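You operate a simulated robot arm through the tools that you are given. There is no shell and no other tool.

Carry out the task below with a simulated two-armed robot. There is one attempt and no reset: what you move stays moved.

Task
Control and charger breakers off, then open slide links C and D.
Fine: leave the other links and the heater breaker as they are.
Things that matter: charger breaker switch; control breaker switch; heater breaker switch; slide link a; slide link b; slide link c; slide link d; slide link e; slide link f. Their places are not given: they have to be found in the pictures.

The check looks at the end state, three seconds after you hand in, the way a careful person would. Anything else that was tipped, shoved, dropped, spilled or broken makes it a failure.

Robot
Two 7-joint arms with fingered hands on one trunk that stands fixed in place. Base frame: the origin is at the foot of the trunk, x ahead of it, y to its left, z up. Units: m, degrees, N and s.
The left shoulder is at [0.043, 0.152, 1.173], the right one opposite. With the tool pointing down near the work surface each hand reaches from about 0.42 to 0.8 m from the base axis, measured 20 degrees to its own side. Payload 3.8 kg a hand.
Tool frame (each hand has its own): the origin (TCP) lies between the finger pads and is the grasp point; the fingertips stand 0.03 m ahead of it; z points along the fingers, y is the line along which they close. Largest opening 0.104 m; the body of the gripper starts 0.035 m behind the TCP. The gripper is a hand of 5 fingers: y runs from the thumb to the fingers, the wrist lies at [-0.015, -0.104, -0.178] in the tool frame, and closing takes about 1.5 s.
Orientation is told as [roll, pitch, yaw] about the base's x, y, z axes, in that order, counted from this pose: with the fingers straight down and the wrist toward the robot, the tool's x, y and z point along [0, 1, 0], [1, 0, 0] and [0, 0, -1] of the base frame.

Tools
- The arms move only by the tool drive_tool. It takes "left_motion", "right_motion" or both (then of equal length, played together; a hand with none holds still); each is a list of rows, each an object (a shift or turn left out is 0, a gripper value left out holds the last) with "linear": the shift along the tool's x, y, z in m, a list of three; "dr": the turn, a rotation vector about the tool's x, y, z in degrees, a list of three. In form: [{"linear": [x, y, z], "dr": [wx, wy, wz]}, ...]. A call has 1 to 20 rows; each row shifts and turns the commanded pose from where the row before left it, along the tool's axes as they then stand. "left_grip" and "right_grip" are, for a hand that has rows, the opening, from 0 (shut) to 1 (fully open), set as the call begins (left out, the last holds). Rows are played at 5 a second. More than 0.05 m and 8.6 degrees between two rows, or a gripper value outside its range, and nothing of the call is played. A pose out of reach is approached as far as the arm can. The call stops where the force on the tool passes 40 N (or 10 N more than at its start, if that is more) or the arm is blocked; 0.2 s more then pass. Each finger travels about 0.072 m/s and halts on what it meets, pressing with about 24 N; the grip force reading is that of the motor and also rises with nothing between the fingers. The clock runs only during rows and for 0.2 s after the last one: add rows that do not move to give the fingers time. The reply holds the time, the measured pose of the TCP, the force on the tool along the base axes, the opening and the grip force, in the units named above and with some noise, with the torque about the TCP (base axes, N m) and any sound that the robot's microphone picked up, and new pictures: "views" is both (left out), scene, wrist or none (wrist: the cameras of the hands that moved).
- Cameras (640 x 400 px; columns grow to the right, rows downward): "scene" is now at [0.1355, 0.0342, 1.3836]; the picture's right is [0.47, -0.88, -0.05], its down [-0.13, -0.01, -0.99] and it looks along [0.87, 0.47, -0.12] (base axes); focal length 216 px, centre (320, 200). "left" rides on the left gripper at [-0.08, -0.078, -0.141] in its tool frame; the picture's right is [-0.78, -0.30, 0.56], its down [0.53, -0.78, 0.33] and it looks along [0.33, 0.56, 0.76] (tool axes); focal length 247 px, centre (320, 200). "right" rides on the right gripper at [0.08, -0.078, -0.141] in its tool frame; the picture's right is [-0.78, 0.30, -0.56], its down [-0.53, -0.78, 0.33] and it looks along [-0.33, 0.56, 0.76] (tool axes); focal length 247 px, centre (320, 200).
- slide_trunk(by): slides the trunk up (or, below 0, down) by that many m; the arms and the scene camera ride with it, the base frame stays. It gives what a move gives, with no picture.
- curl_fingers(index, middle, ring, little, thumb_bend, thumb_turn, hand): sets how far each is bent, from 0 (flat) to 1 (curled in); at 0.3 the hand is open as for a grip, at 0.7 the pads meet at the TCP. One left out holds its place. A second passes; each finger stops where it meets its share of the squeeze, and holds until it gets a number again. A gripper value or a shape takes the hand back. It gives what a move gives, with no picture; readings hold the bend of each and the force on index, middle, ring, little, thumb and palm. thumb_turn goes from beside the hand (0) to across from the fingers (1), as for a grip.
- hand_shape(shape, hand): the hand has 5 fingers and takes this shape, open, in about a second: jaw (thumb against the fingers, like two jaws); tri (thumb and two fingers); tip (a fingertip pinch); poke (one finger out to press); point (the index stretched); flat (the hand flat); cup (the hand cupped); fist (a fist). The gripper value then closes the fingers along that shape, each until it touches; the sizes above hold for jaw. It gives what a move gives, with no picture.
- head_to(pan, tilt): turns the head with the scene camera to pan (to the left, within 80 degrees either way) and tilt (down, from -29 to 69), counted from straight ahead of the robot. It gives what a move gives, and a new picture of the scene camera.
- pixel_to_xyz(camera, pixels): for up to 12 pixels [column, row] of the newest picture of that camera ("zoom" is the newest enlarged one), the place [x, y, z] in the base frame of the surface seen there, good to about 0.003 m, but the place of the scene camera against the robot may be out by one fixed shift of up to 0.025 m in any direction. It takes no simulated time.
- inspect(camera, box): a new picture of the part [left, top, right, bottom] of that camera's present view, enlarged. It takes no simulated time.
- job_done(): hands the job in; it is judged then, once.

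Unless the task says otherwise, let go and move clear before handing in.

The tools are called after "Emit:" as name(argument=value, ...) on one line, values as JSON. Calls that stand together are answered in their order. drive_tool: Moves the arms, as the interface text tells. Its arguments: {"type":"object","properties":{"left_motion":{"type":"array"},"left_grip":{"type":"number"},"right_motion":{"type":"array"},"right_grip":{"type":"number"},"views":{"type":"string","enum":["both","scene","wrist","none"]}},"required":[]} The other tools are called the same way: slide_trunk (by) slides the trunk up or down; hand_shape (shape, hand) gives the hand a shape; curl_fingers (index, middle, ring, little, thumb_bend, thumb_turn, hand) moves the fingers one by one; head_to (pan, tilt) turns the head that bears the scene camera; pixel_to_xyz (camera, pixels) gives the place of the surface under pixels of a picture; inspect (camera, box) takes an enlarged picture of a part of a camera's view; job_done () hands the job in.

At the start:

```text
t: 0.0
left_position: [0.2976, 0.3982, 1.2803]
left_orientation: [0.0, 0.0, 0.0]
left_ft_force: [0.0, 1.0, -0.5]
left_wrist_torque: [0.03, 0.01, 0.01]
left_grip_width: 0.1038
left_grasp_force: 0.1
left_shape: jaw
left_bend: [0.3, 0.3, 0.3, 0.3, 0.3, 0.98]
left_finger forces: [0.0, 0.1, 0.1, 0.0, 0.0, 0.0]
right_position: [0.2937, 0.0509, 1.331]
right_orientation: [0.0, 0.1, -0.1]
right_ft_force: [-0.2, -0.1, 1.0]
right_wrist_torque: [0.01, 0.01, -0.01]
right_grip_width: 0.1037
right_grasp_force: 0.0
right_shape: jaw
right_bend: [0.3, 0.3, 0.3, 0.3, 0.3, 0.98]
right_finger forces: [0.0, 0.0, 0.0, 0.1, 0.1, 0.0]
trunk travel left (down, up): [-0.25, 0.206]
head pan, tilt: [28.2, 0.9]
```

scene: 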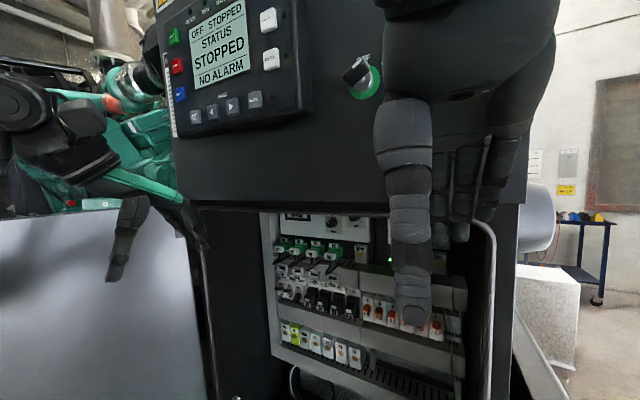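
right: 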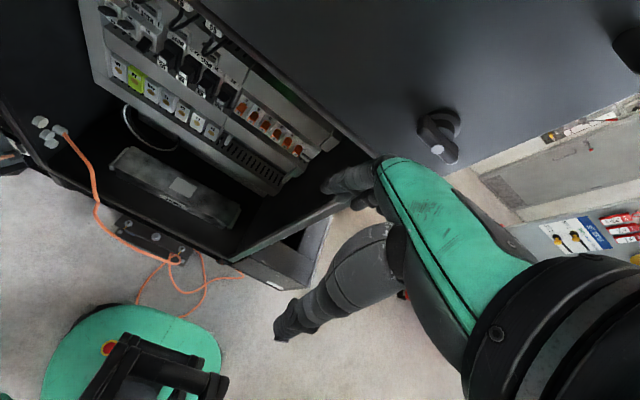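
left: 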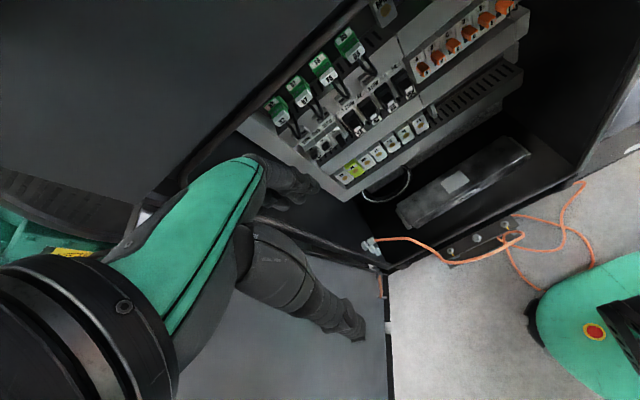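

The scene picture shows an open panel with a row of black breakers (about 330,300) and orange slide links (about 365–440,315), with the right hand partly blocking the view. I'll enlarge the views first.

Emit:
inspect(camera="scene", box=[260, 205, 500, 400])

Emit:
inspect(camera="left", box=[240, 0, 560, 200])

Emit:
inspect(camera="right", box=[80, 0, 360, 200])

```text
2.05 times, centred on (380, 302) of scene
```

zoom: 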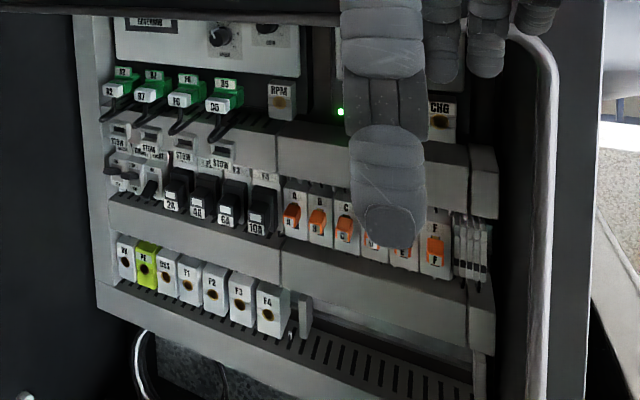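

```text
2.00 times, centred on (400, 100) of left
```

zoom: 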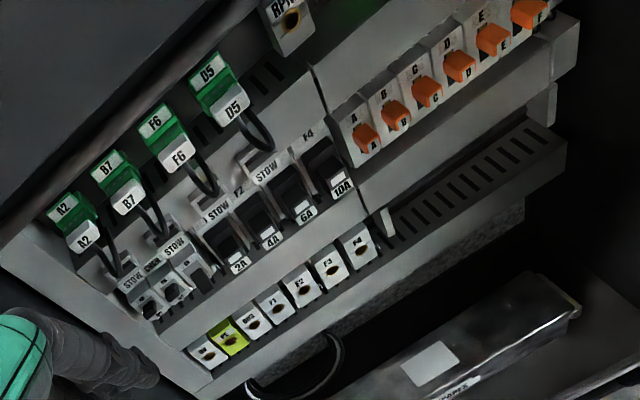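

```text
2.00 times, centred on (220, 100) of right
```

zoom: 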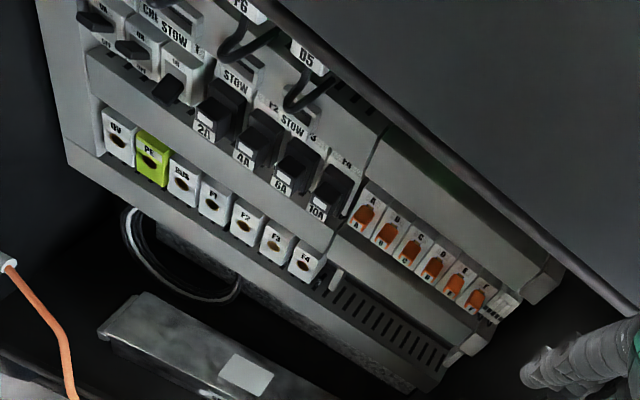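

The three small breakers sit left of the fuses (zoom about 120–170,165), and the six links A–F are to the right. I'll measure some places in both cameras.

Emit:
pixel_to_xyz(camera="scene", pixels=[[366, 308], [379, 311], [389, 313], [424, 325], [285, 292], [295, 298], [262, 230], [490, 240], [300, 205], [330, 205], [465, 310], [170, 250]])

Emit:
pixel_to_xyz(camera="left", pixels=[[422, 68], [437, 57], [453, 46], [470, 33], [486, 20], [504, 7], [316, 153], [326, 145], [341, 140], [300, 190], [200, 130], [440, 125]])

Emit:
pixel_to_xyz(camera="right", pixels=[[122, 10], [140, 22], [162, 45], [240, 107], [253, 114], [264, 125], [276, 133], [287, 142], [297, 149], [92, 50], [350, 170], [150, 70]])

```text
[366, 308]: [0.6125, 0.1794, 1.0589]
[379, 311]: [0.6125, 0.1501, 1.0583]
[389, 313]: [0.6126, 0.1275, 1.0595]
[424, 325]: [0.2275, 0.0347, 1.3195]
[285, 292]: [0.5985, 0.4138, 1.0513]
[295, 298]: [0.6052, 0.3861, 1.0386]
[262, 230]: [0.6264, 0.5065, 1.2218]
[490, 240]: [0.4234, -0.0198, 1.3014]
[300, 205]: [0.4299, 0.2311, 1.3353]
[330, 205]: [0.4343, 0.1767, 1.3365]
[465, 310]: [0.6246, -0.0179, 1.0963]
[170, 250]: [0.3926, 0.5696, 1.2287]
```

```text
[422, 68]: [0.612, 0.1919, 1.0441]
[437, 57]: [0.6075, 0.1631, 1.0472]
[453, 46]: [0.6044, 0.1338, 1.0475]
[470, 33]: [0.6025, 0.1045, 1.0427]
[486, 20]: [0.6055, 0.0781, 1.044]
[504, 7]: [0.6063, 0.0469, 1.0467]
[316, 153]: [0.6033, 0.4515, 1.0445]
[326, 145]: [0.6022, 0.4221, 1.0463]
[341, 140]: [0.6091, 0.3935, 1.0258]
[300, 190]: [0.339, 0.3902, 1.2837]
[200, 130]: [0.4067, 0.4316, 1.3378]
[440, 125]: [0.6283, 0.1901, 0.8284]
```

```text
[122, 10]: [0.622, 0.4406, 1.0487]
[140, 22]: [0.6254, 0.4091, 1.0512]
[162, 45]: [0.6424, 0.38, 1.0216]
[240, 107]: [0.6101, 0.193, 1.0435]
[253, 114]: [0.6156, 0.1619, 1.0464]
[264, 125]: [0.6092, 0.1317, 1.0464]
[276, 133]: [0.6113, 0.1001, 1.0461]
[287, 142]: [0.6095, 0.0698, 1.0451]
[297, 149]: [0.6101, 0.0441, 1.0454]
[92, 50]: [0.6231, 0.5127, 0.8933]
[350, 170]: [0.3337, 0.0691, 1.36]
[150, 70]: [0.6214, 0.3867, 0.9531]
```

The panel face is at about x 0.61, with links A–F at y about 0.19 to 0.045 and z about 1.045, and the breakers at y about 0.45–0.39. The right hand hides the links, so I'll slide it to the right and look again.

Emit:
drive_tool(right_motion=[{"linear": [-0.04, 0, 0]}, {"linear": [-0.04, 0, 0]}, {"linear": [-0.04, 0, 0]}, {"linear": [-0.04, 0, 0]}, {"linear": [-0.03, 0, 0]}])

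```text
t: 1.2
left_position: [0.2965, 0.3972, 1.28]
left_orientation: [0.2, 0.0, -0.1]
left_ft_force: [0.1, -0.1, 0.0]
left_wrist_torque: [0.03, 0.01, -0.01]
left_grip_width: 0.1036
left_grasp_force: 0.0
left_shape: jaw
left_bend: [0.3, 0.3, 0.3, 0.3, 0.3, 0.98]
left_finger forces: [0.0, 0.1, 0.0, 0.0, 0.1, 0.0]
right_position: [0.2931, -0.1399, 1.3288]
right_orientation: [0.0, 0.0, 0.1]
right_ft_force: [-0.6, 0.2, 0.3]
right_wrist_torque: [0.03, -0.01, -0.01]
right_grip_width: 0.1034
right_grasp_force: 0.1
right_shape: jaw
right_bend: [0.3, 0.3, 0.3, 0.3, 0.3, 0.98]
right_finger forces: [0.1, 0.1, 0.0, 0.1, 0.1, 0.0]
trunk travel left (down, up): [-0.25, 0.206]
head pan, tilt: [28.2, 0.9]
```

scene: 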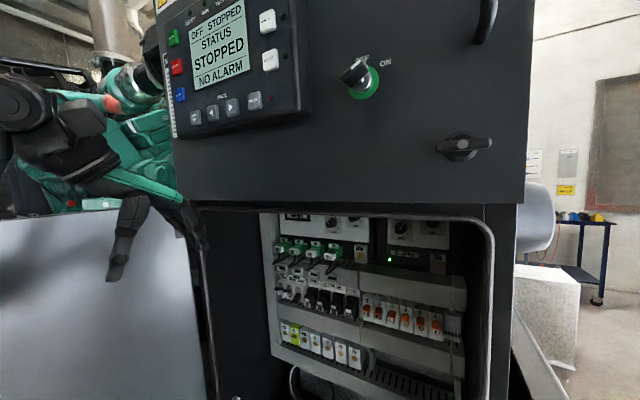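
right: 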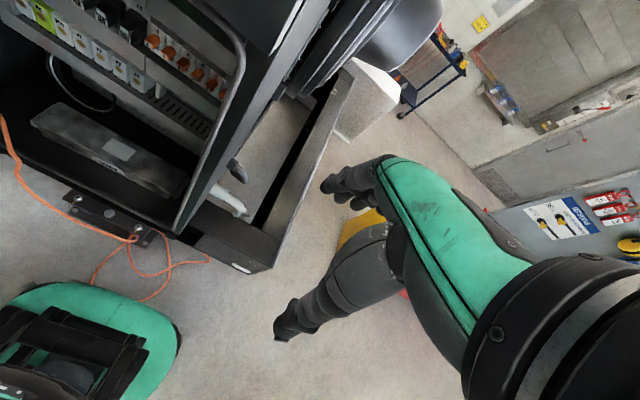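

The cavity is now clear of the hand. I'll lower the trunk by 0.2 m, so that the camera and shoulders come nearer the panel's height.

Emit:
slide_trunk(by=-0.2)

Emit:
head_to(pan=28, tilt=8)

Emit:
inspect(camera="scene", box=[340, 170, 480, 290])

Emit:
inspect(camera="scene", box=[240, 150, 360, 260])

```text
t: 3.4
left_position: [0.3453, 0.3978, 1.0337]
left_orientation: [0.0, 7.5, -0.1]
left_ft_force: [-0.7, 0.2, 0.2]
left_wrist_torque: [0.0, 0.02, 0.02]
left_grip_width: 0.1037
left_grasp_force: 0.1
left_shape: jaw
left_bend: [0.3, 0.3, 0.3, 0.3, 0.3, 0.98]
left_finger forces: [0.0, 0.1, 0.0, 0.0, 0.1, 0.0]
right_position: [0.3271, -0.1383, 1.1029]
right_orientation: [0.0, 4.6, -0.1]
right_ft_force: [-0.7, 0.0, 0.6]
right_wrist_torque: [-0.01, 0.01, 0.01]
right_grip_width: 0.1038
right_grasp_force: 0.2
right_shape: jaw
right_bend: [0.3, 0.3, 0.3, 0.3, 0.3, 0.98]
right_finger forces: [0.0, 0.0, 0.0, 0.0, 0.1, 0.0]
trunk travel left (down, up): [-0.05, 0.406]
head pan, tilt: [28.2, 0.9]
```

```text
t: 4.0
left_position: [0.346, 0.3983, 1.0314]
left_orientation: [0.1, 7.5, -0.1]
left_ft_force: [1.0, 0.0, 0.2]
left_wrist_torque: [0.03, 0.0, -0.01]
left_grip_width: 0.1038
left_grasp_force: 0.1
left_shape: jaw
left_bend: [0.3, 0.3, 0.3, 0.3, 0.3, 0.98]
left_finger forces: [0.0, 0.0, 0.0, 0.1, 0.1, 0.0]
right_position: [0.3292, -0.1385, 1.1029]
right_orientation: [-0.1, 4.7, -0.2]
right_ft_force: [0.4, -0.2, -0.7]
right_wrist_torque: [-0.03, -0.04, 0.0]
right_grip_width: 0.1038
right_grasp_force: 0.1
right_shape: jaw
right_bend: [0.3, 0.3, 0.3, 0.3, 0.3, 0.98]
right_finger forces: [0.1, 0.0, 0.0, 0.0, 0.0, 0.0]
trunk travel left (down, up): [-0.05, 0.406]
head pan, tilt: [28.0, 8.0]
```

scene: 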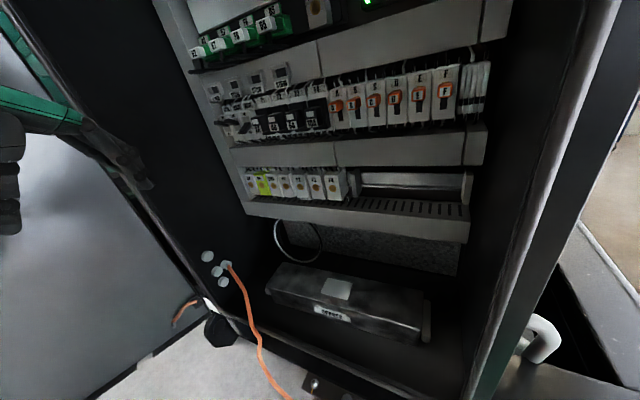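

```text
3.33 times, centred on (410, 230) of scene
```

zoom: 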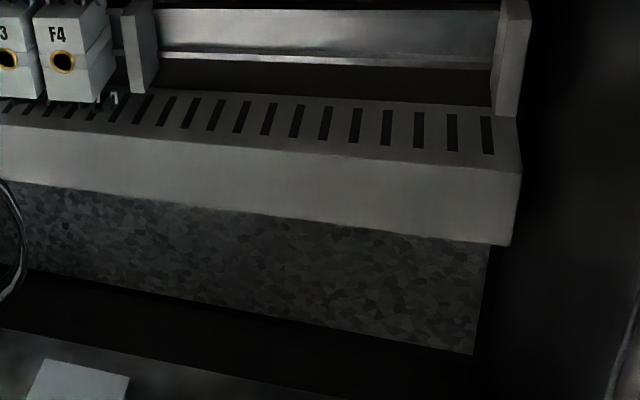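

```text
3.64 times, centred on (300, 205) of scene
```

zoom: 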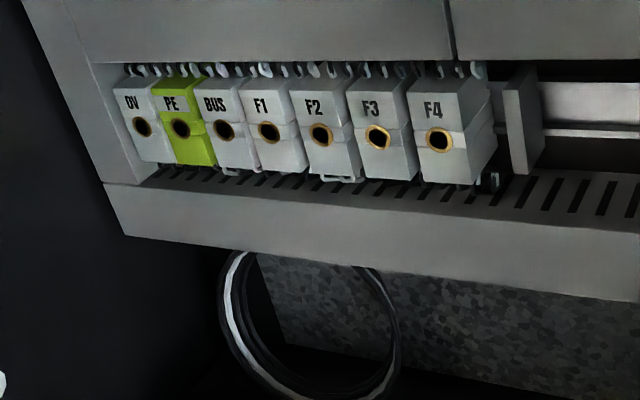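

The panel is now in clear view: links at about (338–445, 98) and breakers at about (220–245, 110). I'll enlarge those parts.

Emit:
inspect(camera="scene", box=[320, 55, 500, 145])

Emit:
inspect(camera="scene", box=[190, 60, 330, 150])

Emit:
inspect(camera="scene", box=[200, 70, 270, 140])

```text
3.56 times, centred on (410, 100) of scene
```

zoom: 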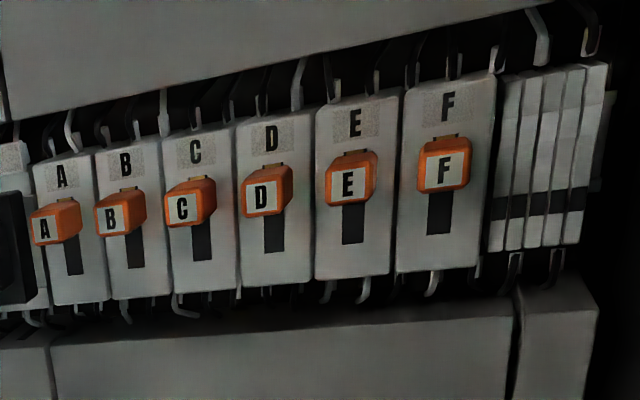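

```text
4.44 times, centred on (260, 105) of scene
```

zoom: 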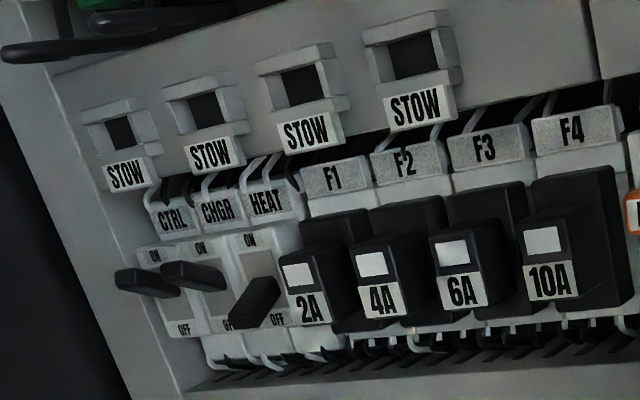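

```text
5.71 times, centred on (235, 105) of scene
```

zoom: 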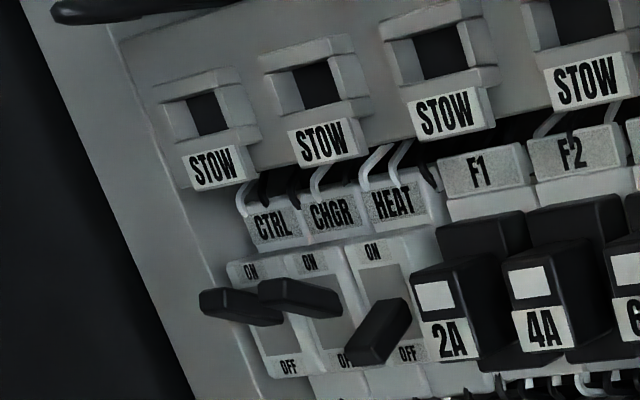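

The labels read CTRL and CHGR with levers up (ON), and HEAT already down (OFF). All link sliders are up, with empty slots below them. So I press CTRL and CHGR down, then slide C and D down. I'll put both hands in the poke shape and see how the finger sits.

Emit:
hand_shape(shape="poke", hand="left")

Emit:
hand_shape(shape="poke", hand="right")

Emit:
pixel_to_xyz(camera="scene", pixels=[[225, 108], [237, 106], [247, 114], [232, 121], [243, 121], [228, 97], [337, 103], [354, 99], [373, 95], [394, 93], [418, 92], [445, 89]])

Emit:
drive_tool(left_motion=[{"linear": [0, 0, 0]}], right_motion=[{"linear": [0, 0, 0]}])

```text
t: 5.0
left_position: [0.3454, 0.3976, 1.032]
left_orientation: [0.0, 7.6, -0.1]
left_ft_force: [-0.1, 0.9, 0.3]
left_wrist_torque: [0.02, -0.02, 0.01]
left_grip_width: 0.0
left_grasp_force: 0.1
left_shape: poke
left_bend: [0.7, 0.7, 0.99, 0.99, 1.0, 1.0]
left_finger forces: [0.0, 0.1, 0.1, 0.0, 0.0, 0.0]
right_position: [0.3295, -0.139, 1.1033]
right_orientation: [0.0, 4.7, -0.1]
right_ft_force: [0.6, 0.3, -1.0]
right_wrist_torque: [0.0, -0.02, -0.02]
right_grip_width: 0.1038
right_grasp_force: 0.2
right_shape: jaw
right_bend: [0.3, 0.3, 0.3, 0.3, 0.3, 0.98]
right_finger forces: [0.1, 0.0, 0.0, 0.1, 0.1, 0.1]
trunk travel left (down, up): [-0.05, 0.406]
head pan, tilt: [28.0, 8.0]
```

```text
t: 5.8
left_position: [0.3462, 0.3979, 1.032]
left_orientation: [0.0, 7.5, -0.1]
left_ft_force: [0.2, 0.0, -0.2]
left_wrist_torque: [0.03, -0.02, 0.02]
left_grip_width: 0.0
left_grasp_force: 0.1
left_shape: poke
left_bend: [0.7, 0.7, 0.99, 0.99, 1.0, 1.0]
left_finger forces: [0.1, 0.0, 0.1, 0.0, 0.0, 0.1]
right_position: [0.3279, -0.1382, 1.1017]
right_orientation: [-0.1, 4.7, -0.2]
right_ft_force: [-0.2, -0.7, -0.2]
right_wrist_torque: [-0.02, 0.02, -0.02]
right_grip_width: 0.0
right_grasp_force: 0.0
right_shape: poke
right_bend: [0.7, 0.7, 0.99, 0.99, 1.0, 1.0]
right_finger forces: [0.0, 0.0, 0.0, 0.0, 0.0, 0.1]
trunk travel left (down, up): [-0.05, 0.406]
head pan, tilt: [28.0, 8.0]
```

```text
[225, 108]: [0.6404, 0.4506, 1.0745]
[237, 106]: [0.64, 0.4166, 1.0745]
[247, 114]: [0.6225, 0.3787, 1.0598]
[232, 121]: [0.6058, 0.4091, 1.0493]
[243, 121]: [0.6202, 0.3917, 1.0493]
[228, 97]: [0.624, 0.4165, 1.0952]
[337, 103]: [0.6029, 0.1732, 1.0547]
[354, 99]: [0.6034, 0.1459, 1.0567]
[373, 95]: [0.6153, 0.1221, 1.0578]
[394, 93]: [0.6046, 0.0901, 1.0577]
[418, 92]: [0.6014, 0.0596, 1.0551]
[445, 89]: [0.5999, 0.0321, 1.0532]
```

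```text
t: 6.2
left_position: [0.3458, 0.3981, 1.0323]
left_orientation: [0.0, 7.6, -0.1]
left_ft_force: [0.6, -0.2, 0.1]
left_wrist_torque: [0.0, 0.01, 0.0]
left_grip_width: 0.0001
left_grasp_force: 0.0
left_shape: poke
left_bend: [0.7, 0.7, 0.99, 0.99, 1.0, 1.0]
left_finger forces: [0.1, 0.0, 0.0, 0.0, 0.0, 0.1]
right_position: [0.3294, -0.139, 1.1032]
right_orientation: [0.0, 4.6, -0.1]
right_ft_force: [-0.7, 0.5, 0.4]
right_wrist_torque: [-0.02, 0.0, 0.01]
right_grip_width: 0.0002
right_grasp_force: 0.0
right_shape: poke
right_bend: [0.7, 0.7, 0.99, 0.99, 1.0, 1.0]
right_finger forces: [0.0, 0.0, 0.1, 0.0, 0.0, 0.1]
trunk travel left (down, up): [-0.05, 0.406]
head pan, tilt: [28.0, 8.0]
```

scene: 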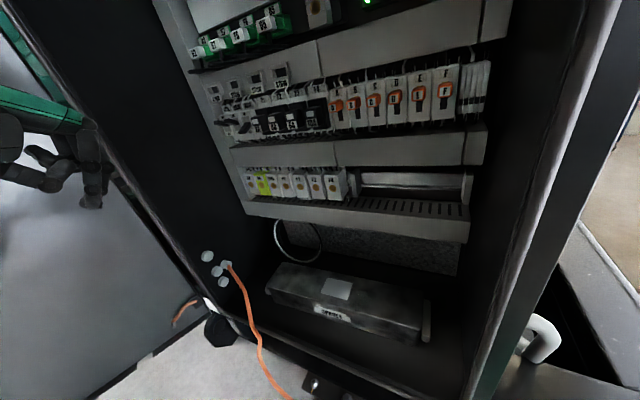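
right: 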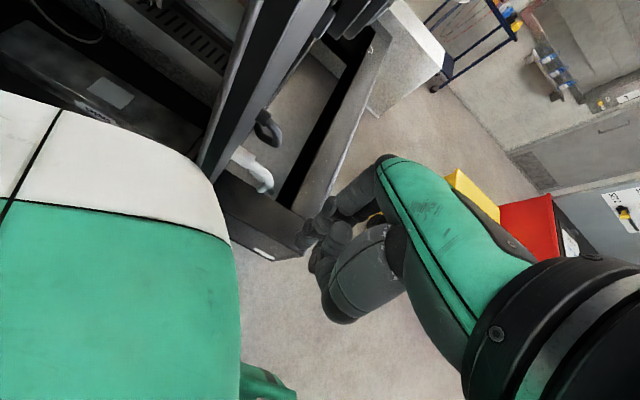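
left: 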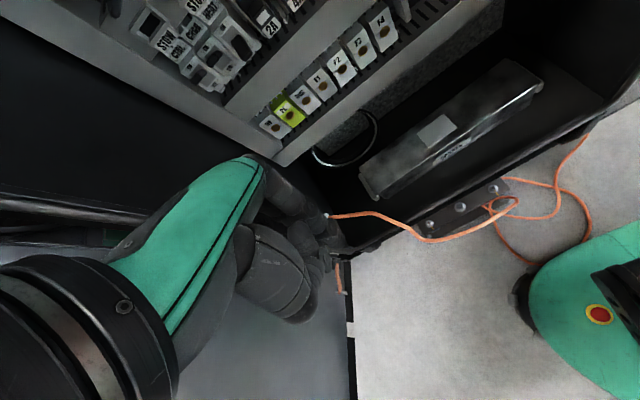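

In the poke shape two fingers are bent together (bends 0.7, 0.7), which is wide for a 0.03 m pitch. I'll try "point" on both hands and find where the index tip is.

Emit:
hand_shape(shape="point", hand="left")

Emit:
hand_shape(shape="point", hand="right")

Emit:
inspect(camera="left", box=[200, 120, 400, 340])

Emit:
inspect(camera="right", box=[240, 120, 440, 340])

```text
t: 7.2
left_position: [0.3453, 0.3968, 1.0324]
left_orientation: [0.0, 7.5, -0.1]
left_ft_force: [1.2, 0.6, 0.2]
left_wrist_torque: [0.01, 0.0, 0.02]
left_grip_width: 0.0
left_grasp_force: 0.1
left_shape: point
left_bend: [0.2, 1.0, 1.0, 1.0, 0.98, 0.88]
left_finger forces: [0.0, 0.0, 0.0, 0.0, 0.0, 0.0]
right_position: [0.3297, -0.1379, 1.1037]
right_orientation: [0.1, 4.7, -0.2]
right_ft_force: [0.1, -0.2, -0.6]
right_wrist_torque: [-0.03, -0.01, 0.01]
right_grip_width: 0.0
right_grasp_force: 0.1
right_shape: poke
right_bend: [0.7, 0.7, 0.99, 0.99, 1.0, 1.0]
right_finger forces: [0.0, 0.0, 0.0, 0.0, 0.0, 0.1]
trunk travel left (down, up): [-0.05, 0.406]
head pan, tilt: [28.0, 8.0]
```

```text
t: 8.1
left_position: [0.3461, 0.3967, 1.0325]
left_orientation: [-0.1, 7.7, 0.1]
left_ft_force: [0.6, -0.6, -0.2]
left_wrist_torque: [0.02, -0.01, 0.02]
left_grip_width: 0.0002
left_grasp_force: 0.0
left_shape: point
left_bend: [0.2, 1.0, 1.0, 1.0, 0.98, 0.88]
left_finger forces: [0.1, 0.0, 0.0, 0.0, 0.0, 0.0]
right_position: [0.3279, -0.1386, 1.1035]
right_orientation: [0.1, 4.7, 0.0]
right_ft_force: [0.3, 0.1, 0.7]
right_wrist_torque: [-0.01, 0.05, -0.05]
right_grip_width: 0.0
right_grasp_force: 0.1
right_shape: point
right_bend: [0.2, 1.0, 1.0, 1.0, 0.98, 0.88]
right_finger forces: [0.0, 0.1, 0.0, 0.0, 0.0, 0.0]
trunk travel left (down, up): [-0.05, 0.406]
head pan, tilt: [28.0, 8.0]
```

```text
1.82 times, centred on (300, 230) of left
```

zoom: 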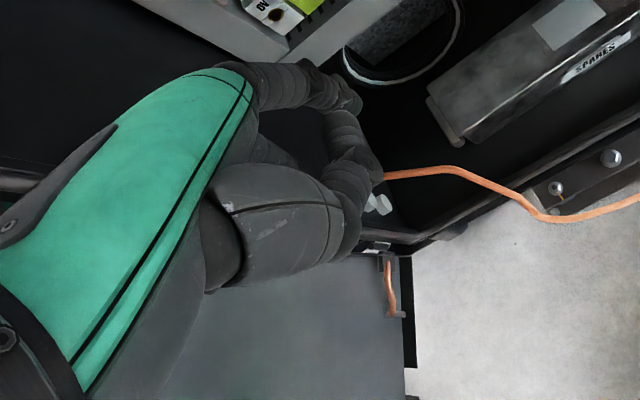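

```text
1.82 times, centred on (340, 230) of right
```

zoom: 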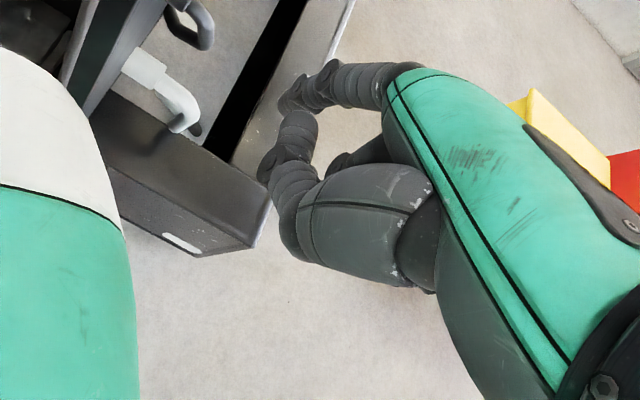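

The index points mostly away from the wrist camera (zoom about 290–330, 70–105 in the right view). I'll measure points on it to get the tip's place in the tool frame.

Emit:
pixel_to_xyz(camera="zoom", pixels=[[286, 102], [300, 95], [318, 92], [328, 72], [335, 65], [350, 90], [380, 85], [298, 122], [285, 150], [268, 170], [300, 175], [330, 80]])

Emit:
inspect(camera="right", box=[300, 130, 380, 180])

```text
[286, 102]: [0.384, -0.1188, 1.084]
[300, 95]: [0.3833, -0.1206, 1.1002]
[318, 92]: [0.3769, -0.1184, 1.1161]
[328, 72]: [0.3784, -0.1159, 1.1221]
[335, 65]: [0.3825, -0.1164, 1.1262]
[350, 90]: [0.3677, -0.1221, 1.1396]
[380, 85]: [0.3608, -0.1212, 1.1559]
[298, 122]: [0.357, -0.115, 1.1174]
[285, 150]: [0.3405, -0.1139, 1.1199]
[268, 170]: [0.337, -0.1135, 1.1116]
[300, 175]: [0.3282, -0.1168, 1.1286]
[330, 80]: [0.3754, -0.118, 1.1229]
```

```text
8.00 times, centred on (340, 155) of right
```

zoom: 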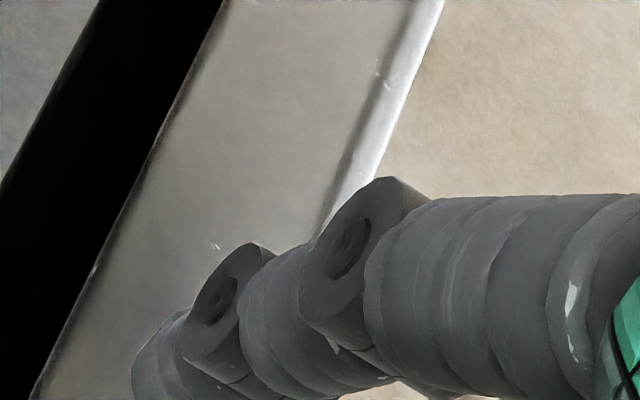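

The right index tip measures about (+0.01, +0.057, +0.02) in its tool frame, and the thumb sits about 0.03 behind it; the left hand should mirror this. The left hand can reach everything, so I'll pitch it up to point forward in front of the cavity.

Emit:
drive_tool(left_motion=[{"linear": [0, 0.0099, -0.0013], "dr": [-8.4, 0, 0]}, {"linear": [0, 0.01, 0], "dr": [-8.4, 0, 0]}, {"linear": [0, 0.0099, 0.0016], "dr": [-8.4, 0, 0]}, {"linear": [0, 0.0095, 0.003], "dr": [-8.4, 0, 0]}, {"linear": [0, 0.009, 0.0044], "dr": [-8.4, 0, 0]}, {"linear": [0, 0.0082, 0.0057], "dr": [-8.4, 0, 0]}, {"linear": [0, 0.0073, 0.0068], "dr": [-8.4, 0, 0]}, {"linear": [0, 0.0062, 0.0078], "dr": [-8.4, 0, 0]}])

```text
t: 9.8
left_position: [0.4318, 0.4127, 1.0416]
left_orientation: [0.1, -59.7, -0.2]
left_ft_force: [-0.4, -0.2, 0.1]
left_wrist_torque: [0.0, 0.0, 0.01]
left_grip_width: 0.0002
left_grasp_force: 0.0
left_shape: point
left_bend: [0.2, 1.0, 1.0, 1.0, 0.98, 0.88]
left_finger forces: [0.0, 0.1, 0.0, 0.1, 0.0, 0.0]
left hand out of reach, approached as far as the arm can: row 7, 8
right_position: [0.3296, -0.1382, 1.1027]
right_orientation: [0.0, 4.7, -0.1]
right_ft_force: [0.0, -0.3, -0.3]
right_wrist_torque: [0.0, -0.02, -0.03]
right_grip_width: 0.0
right_grasp_force: 0.1
right_shape: point
right_bend: [0.2, 1.0, 1.0, 1.0, 0.98, 0.88]
right_finger forces: [0.1, 0.1, 0.0, 0.0, 0.0, 0.0]
trunk travel left (down, up): [-0.05, 0.406]
head pan, tilt: [28.0, 8.0]
```

scene: 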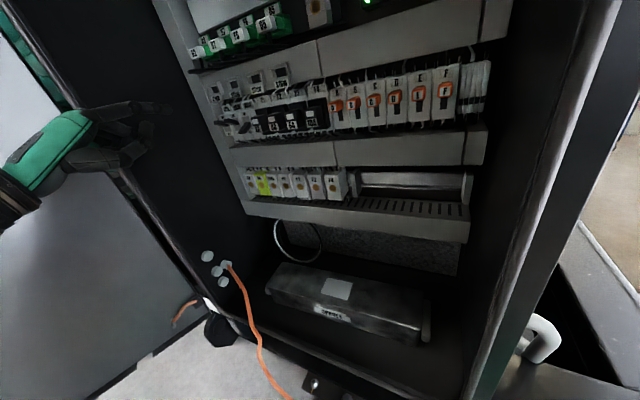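
left: 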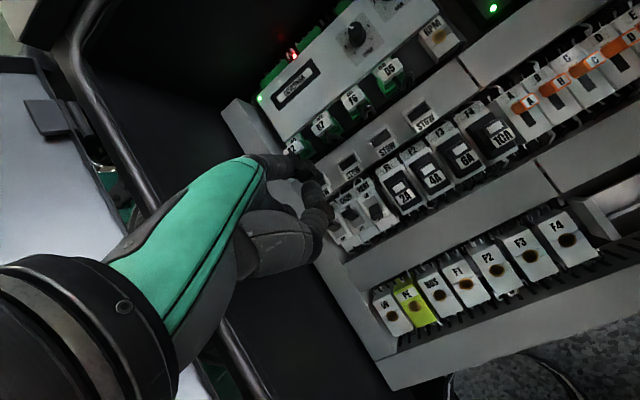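

The hand now points forward, and the left camera shows the breakers near (350,215) beside the index at about (310,180). I'll enlarge that to locate the levers and the fingertip.

Emit:
inspect(camera="left", box=[240, 120, 440, 260])

Emit:
pixel_to_xyz(camera="zoom", pixels=[[180, 140], [200, 170], [230, 160], [250, 180], [270, 190], [330, 250], [350, 250], [380, 240], [400, 280], [300, 170], [340, 230], [420, 260]])

Emit:
pixel_to_xyz(camera="left", pixels=[[180, 190], [90, 60], [250, 130], [330, 260], [210, 240], [270, 340], [440, 240], [240, 100], [410, 140], [450, 110]])

```text
2.86 times, centred on (340, 190) of left
```

zoom: 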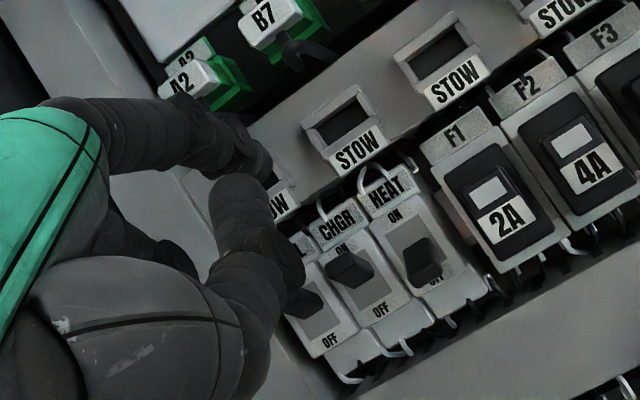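

```text
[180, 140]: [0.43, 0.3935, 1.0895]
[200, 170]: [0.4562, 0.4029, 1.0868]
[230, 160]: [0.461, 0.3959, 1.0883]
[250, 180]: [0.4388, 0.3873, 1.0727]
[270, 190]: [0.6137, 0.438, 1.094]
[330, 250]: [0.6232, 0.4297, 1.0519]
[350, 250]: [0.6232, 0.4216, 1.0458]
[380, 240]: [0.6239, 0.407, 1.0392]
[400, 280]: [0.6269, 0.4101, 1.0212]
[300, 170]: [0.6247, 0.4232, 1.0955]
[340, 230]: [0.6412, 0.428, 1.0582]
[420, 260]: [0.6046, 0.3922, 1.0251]
```

```text
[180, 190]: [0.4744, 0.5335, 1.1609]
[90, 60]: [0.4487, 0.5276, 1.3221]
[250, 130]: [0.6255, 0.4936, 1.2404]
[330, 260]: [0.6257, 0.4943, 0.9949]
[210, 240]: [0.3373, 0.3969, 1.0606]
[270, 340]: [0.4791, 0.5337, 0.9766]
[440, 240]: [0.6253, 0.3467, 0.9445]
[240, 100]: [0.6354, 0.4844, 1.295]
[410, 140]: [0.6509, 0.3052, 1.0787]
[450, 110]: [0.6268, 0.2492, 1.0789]
```

The left wall is at y≈0.534, the levers' tips at about x 0.60, z 1.05, and the index near (0.46–0.48, 0.396, 1.085). I'll get more exact points for the fingertip end and levers.

Emit:
inspect(camera="left", box=[290, 160, 390, 225])

Emit:
inspect(camera="left", box=[290, 150, 360, 195])

```text
6.15 times, centred on (340, 192) of left
```

zoom: 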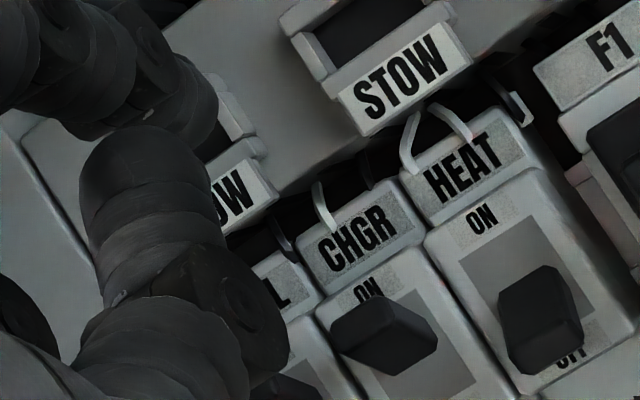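

```text
8.89 times, centred on (325, 172) of left
```

zoom: 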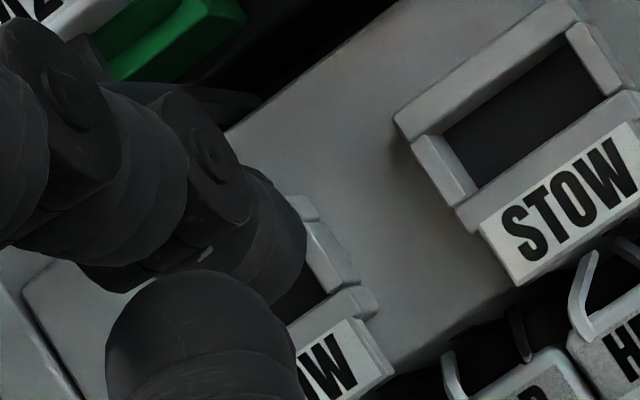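

The index end is at about (295,235) in this zoom, with the thumb curled below it at (190,300). I'll measure these points.

Emit:
pixel_to_xyz(camera="zoom", pixels=[[298, 240], [285, 210], [295, 270], [270, 190], [270, 285], [250, 250], [200, 150], [200, 290], [150, 290], [110, 340], [280, 340], [60, 80]])

Emit:
inspect(camera="left", box=[330, 180, 390, 220])

Emit:
pixel_to_xyz(camera="zoom", pixels=[[200, 240], [160, 260], [180, 300], [230, 240], [120, 250], [480, 280], [440, 240], [420, 220], [300, 300], [100, 190], [460, 330], [210, 270]])

```text
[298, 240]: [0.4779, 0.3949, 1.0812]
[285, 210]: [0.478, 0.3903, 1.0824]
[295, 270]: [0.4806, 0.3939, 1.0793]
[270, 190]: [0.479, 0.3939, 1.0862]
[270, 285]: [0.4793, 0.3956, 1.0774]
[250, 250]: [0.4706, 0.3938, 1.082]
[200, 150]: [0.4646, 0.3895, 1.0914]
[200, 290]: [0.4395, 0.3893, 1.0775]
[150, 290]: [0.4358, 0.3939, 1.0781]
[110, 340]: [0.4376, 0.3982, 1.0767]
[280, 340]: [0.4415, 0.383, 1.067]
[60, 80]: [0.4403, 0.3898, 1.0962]
```

```text
10.00 times, centred on (360, 200) of left
```

zoom: 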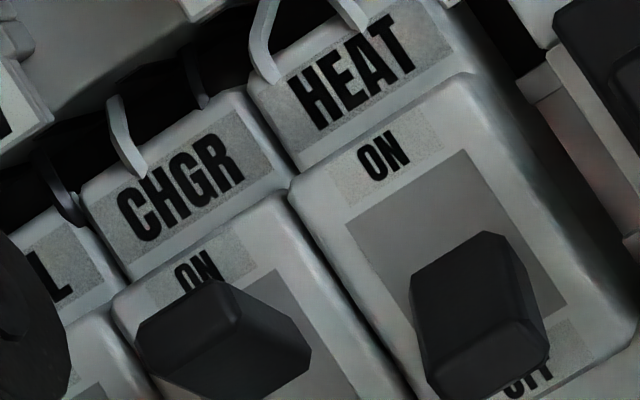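

```text
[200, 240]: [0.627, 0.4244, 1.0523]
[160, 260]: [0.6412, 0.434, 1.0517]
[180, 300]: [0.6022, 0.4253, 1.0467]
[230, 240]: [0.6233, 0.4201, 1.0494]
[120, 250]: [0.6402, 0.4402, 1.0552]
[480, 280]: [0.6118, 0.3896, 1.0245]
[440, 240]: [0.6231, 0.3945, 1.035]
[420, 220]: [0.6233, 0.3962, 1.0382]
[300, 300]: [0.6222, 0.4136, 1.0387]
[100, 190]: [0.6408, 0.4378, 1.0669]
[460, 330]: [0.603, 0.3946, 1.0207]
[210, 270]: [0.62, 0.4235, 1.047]
```

The lever of CHGR runs from the face at x 0.641 to about x 0.602, y≈0.4235, with its top at z≈1.055. The index tip is at (0.48, 0.397, 1.081), i.e. +0.049, −0.015, +0.040 from the TCP. I'll move forward to just short of the levers and yaw 15° left.

Emit:
drive_tool(left_motion=[{"linear": [0.003, 0.0081, 0.0175]}, {"linear": [0.003, 0.0081, 0.0175]}, {"linear": [0.003, 0.0081, 0.0175]}, {"linear": [0.003, 0.0081, 0.0175]}, {"dr": [0, 6.5, -3.75]}, {"dr": [0, 6.5, -3.75]}, {}])

```text
t: 11.4
left_position: [0.509, 0.4233, 1.0327]
left_orientation: [0.1, -59.8, 14.8]
left_ft_force: [-0.8, -0.3, 0.0]
left_wrist_torque: [0.01, -0.01, 0.0]
left_grip_width: 0.0002
left_grasp_force: 0.1
left_shape: point
left_bend: [0.2, 1.0, 1.0, 1.0, 0.98, 0.88]
left_finger forces: [0.0, 0.0, 0.0, 0.0, 0.1, 0.1]
right_position: [0.3293, -0.1379, 1.1024]
right_orientation: [-0.1, 4.6, 0.0]
right_ft_force: [0.0, -0.6, -0.5]
right_wrist_torque: [-0.02, 0.02, -0.05]
right_grip_width: 0.0002
right_grasp_force: 0.2
right_shape: point
right_bend: [0.2, 1.0, 1.0, 1.0, 0.98, 0.88]
right_finger forces: [0.0, 0.0, 0.1, 0.0, 0.0, 0.0]
trunk travel left (down, up): [-0.05, 0.406]
head pan, tilt: [28.0, 8.0]
```

scene: 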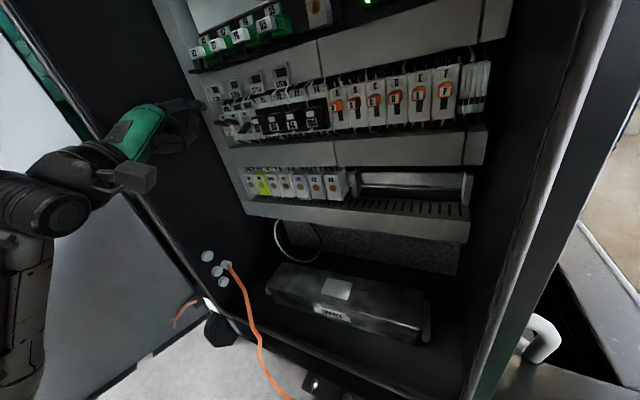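
left: 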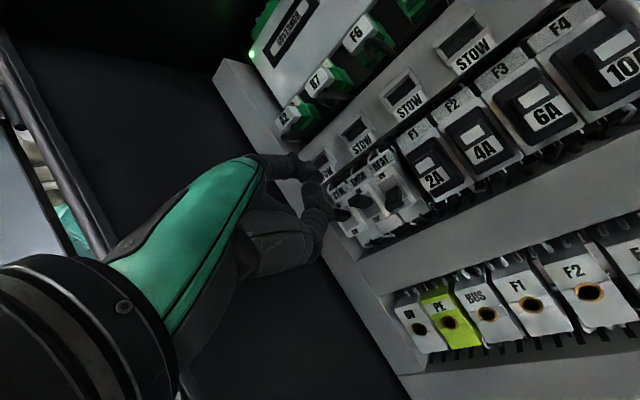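

The pose came out as planned: TCP at (0.509, 0.423, 1.033), yaw 14.8. I'll check the tip against the levers close up.

Emit:
inspect(camera="left", box=[280, 140, 420, 240])

Emit:
pixel_to_xyz(camera="zoom", pixels=[[150, 140], [165, 130], [160, 150], [170, 145], [130, 160], [250, 280], [280, 280], [370, 240], [350, 270], [490, 230], [160, 220], [230, 300]])

Emit:
inspect(camera="scene", box=[120, 70, 280, 170])

```text
4.00 times, centred on (350, 190) of left
```

zoom: 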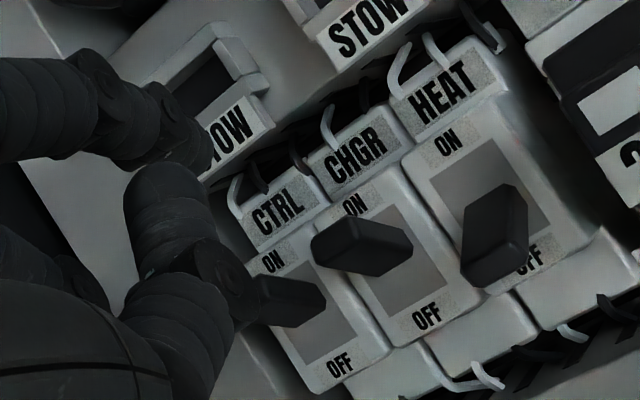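

```text
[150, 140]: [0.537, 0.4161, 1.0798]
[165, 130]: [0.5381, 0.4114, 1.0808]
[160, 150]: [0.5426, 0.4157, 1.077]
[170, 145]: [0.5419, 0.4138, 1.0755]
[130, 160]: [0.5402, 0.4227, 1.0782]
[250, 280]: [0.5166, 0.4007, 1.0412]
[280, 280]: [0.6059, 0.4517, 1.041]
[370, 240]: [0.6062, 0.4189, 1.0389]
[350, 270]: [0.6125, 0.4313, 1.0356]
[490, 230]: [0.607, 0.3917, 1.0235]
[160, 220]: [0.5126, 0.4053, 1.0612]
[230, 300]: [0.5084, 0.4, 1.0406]
```

```text
4.00 times, centred on (200, 120) of scene
```

zoom: 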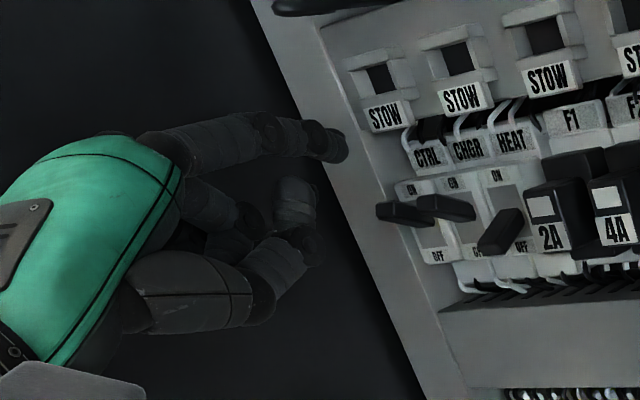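

The index tip sits at about (0.557, 0.421, 1.072), in line with CHGR and clear of it. I'll raise it slightly and advance over the CHGR lever, with the tip at x≈0.613.

Emit:
drive_tool(left_motion=[{"linear": [0, 0.0069, -0.004]}, {"linear": [-0.0048, 0.009, 0.0156]}, {"linear": [-0.0048, 0.009, 0.0156]}, {"linear": [-0.0048, 0.009, 0.0156]}, {}])

Emit:
inspect(camera="left", box=[280, 140, 420, 240])

Emit:
inspect(camera="scene", box=[140, 60, 300, 160])

```text
t: 12.7
left_position: [0.5651, 0.4239, 1.0395]
left_orientation: [0.2, -59.6, 14.7]
left_ft_force: [-1.1, 0.6, -3.1]
left_wrist_torque: [-0.01, 0.09, -0.01]
left_grip_width: 0.096
left_grasp_force: 0.0
left_shape: point
left_bend: [0.21, 1.0, 1.0, 1.0, 0.98, 0.88]
left_finger forces: [2.5, 0.0, 0.0, 0.0, 0.0, 0.1]
right_position: [0.3292, -0.1379, 1.1019]
right_orientation: [0.0, 4.8, -0.1]
right_ft_force: [-0.3, 0.1, 0.5]
right_wrist_torque: [0.01, -0.01, -0.02]
right_grip_width: 0.0
right_grasp_force: 0.1
right_shape: point
right_bend: [0.2, 1.0, 1.0, 1.0, 0.98, 0.88]
right_finger forces: [0.0, 0.0, 0.0, 0.0, 0.0, 0.0]
trunk travel left (down, up): [-0.05, 0.406]
head pan, tilt: [28.0, 8.0]
```

scene: 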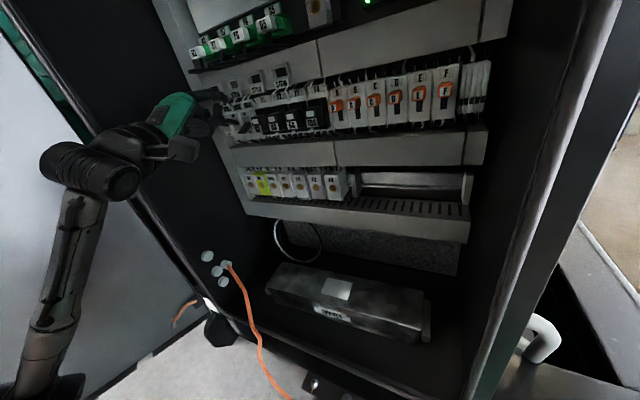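
left: 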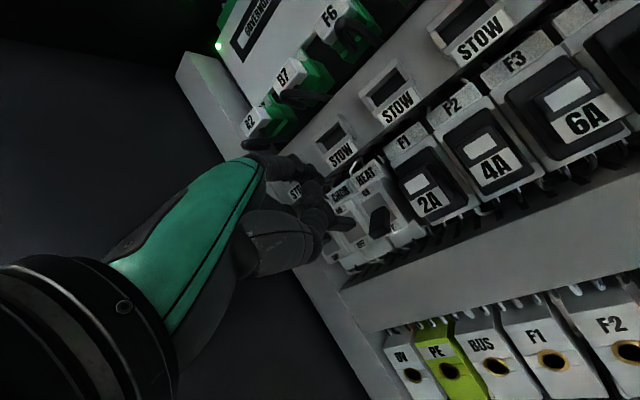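

```text
4.00 times, centred on (350, 190) of left
```

zoom: 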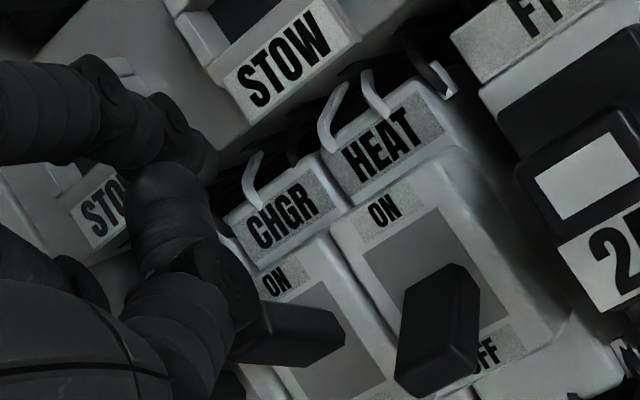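

```text
4.00 times, centred on (220, 110) of scene
```

zoom: 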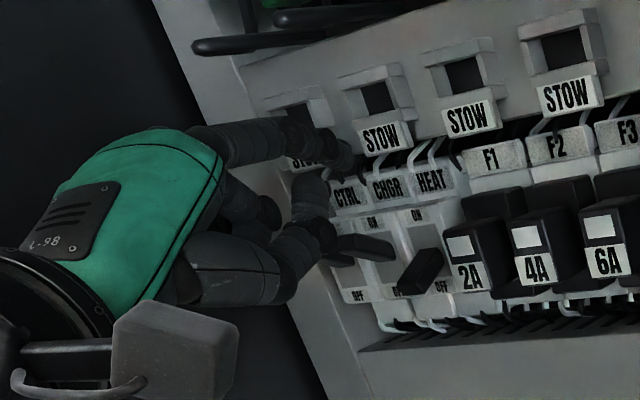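

A light contact shows (index 2.5 N) near the label strip. I'll measure where the tip is.

Emit:
inspect(camera="left", box=[290, 150, 360, 200])

Emit:
pixel_to_xyz(camera="zoom", pixels=[[270, 200], [290, 220], [300, 200], [280, 170], [240, 180], [420, 250], [360, 290], [330, 250], [380, 340], [200, 230], [420, 330], [160, 290]])

Emit:
pixel_to_xyz(camera="left", pixels=[[350, 228], [338, 225], [335, 213], [355, 222], [385, 222], [350, 190], [362, 175], [290, 190], [330, 150]])

```text
8.00 times, centred on (325, 175) of left
```

zoom: 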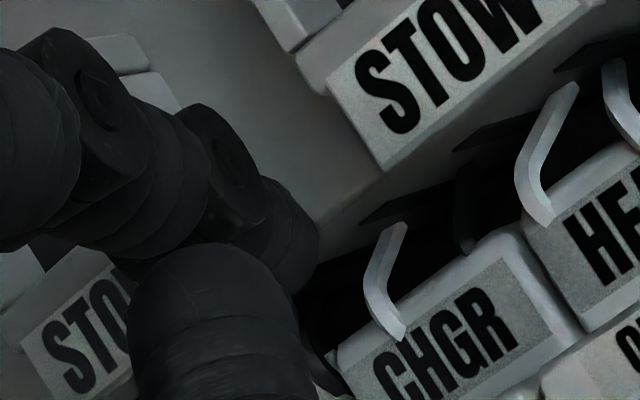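

```text
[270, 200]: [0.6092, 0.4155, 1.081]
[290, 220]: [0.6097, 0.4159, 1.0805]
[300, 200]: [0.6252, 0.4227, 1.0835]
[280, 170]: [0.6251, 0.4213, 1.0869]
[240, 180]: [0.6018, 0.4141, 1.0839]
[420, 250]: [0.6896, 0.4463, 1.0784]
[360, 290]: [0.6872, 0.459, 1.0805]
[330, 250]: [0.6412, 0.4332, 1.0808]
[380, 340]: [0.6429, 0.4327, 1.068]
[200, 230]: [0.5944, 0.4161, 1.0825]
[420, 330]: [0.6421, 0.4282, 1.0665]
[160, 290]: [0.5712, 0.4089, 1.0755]
```

```text
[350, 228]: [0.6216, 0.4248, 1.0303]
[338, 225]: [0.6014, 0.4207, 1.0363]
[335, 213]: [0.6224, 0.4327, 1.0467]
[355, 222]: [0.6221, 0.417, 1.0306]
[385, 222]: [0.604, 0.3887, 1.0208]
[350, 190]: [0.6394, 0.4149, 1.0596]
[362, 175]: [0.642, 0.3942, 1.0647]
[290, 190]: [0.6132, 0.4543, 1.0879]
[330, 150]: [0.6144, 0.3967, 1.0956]
```

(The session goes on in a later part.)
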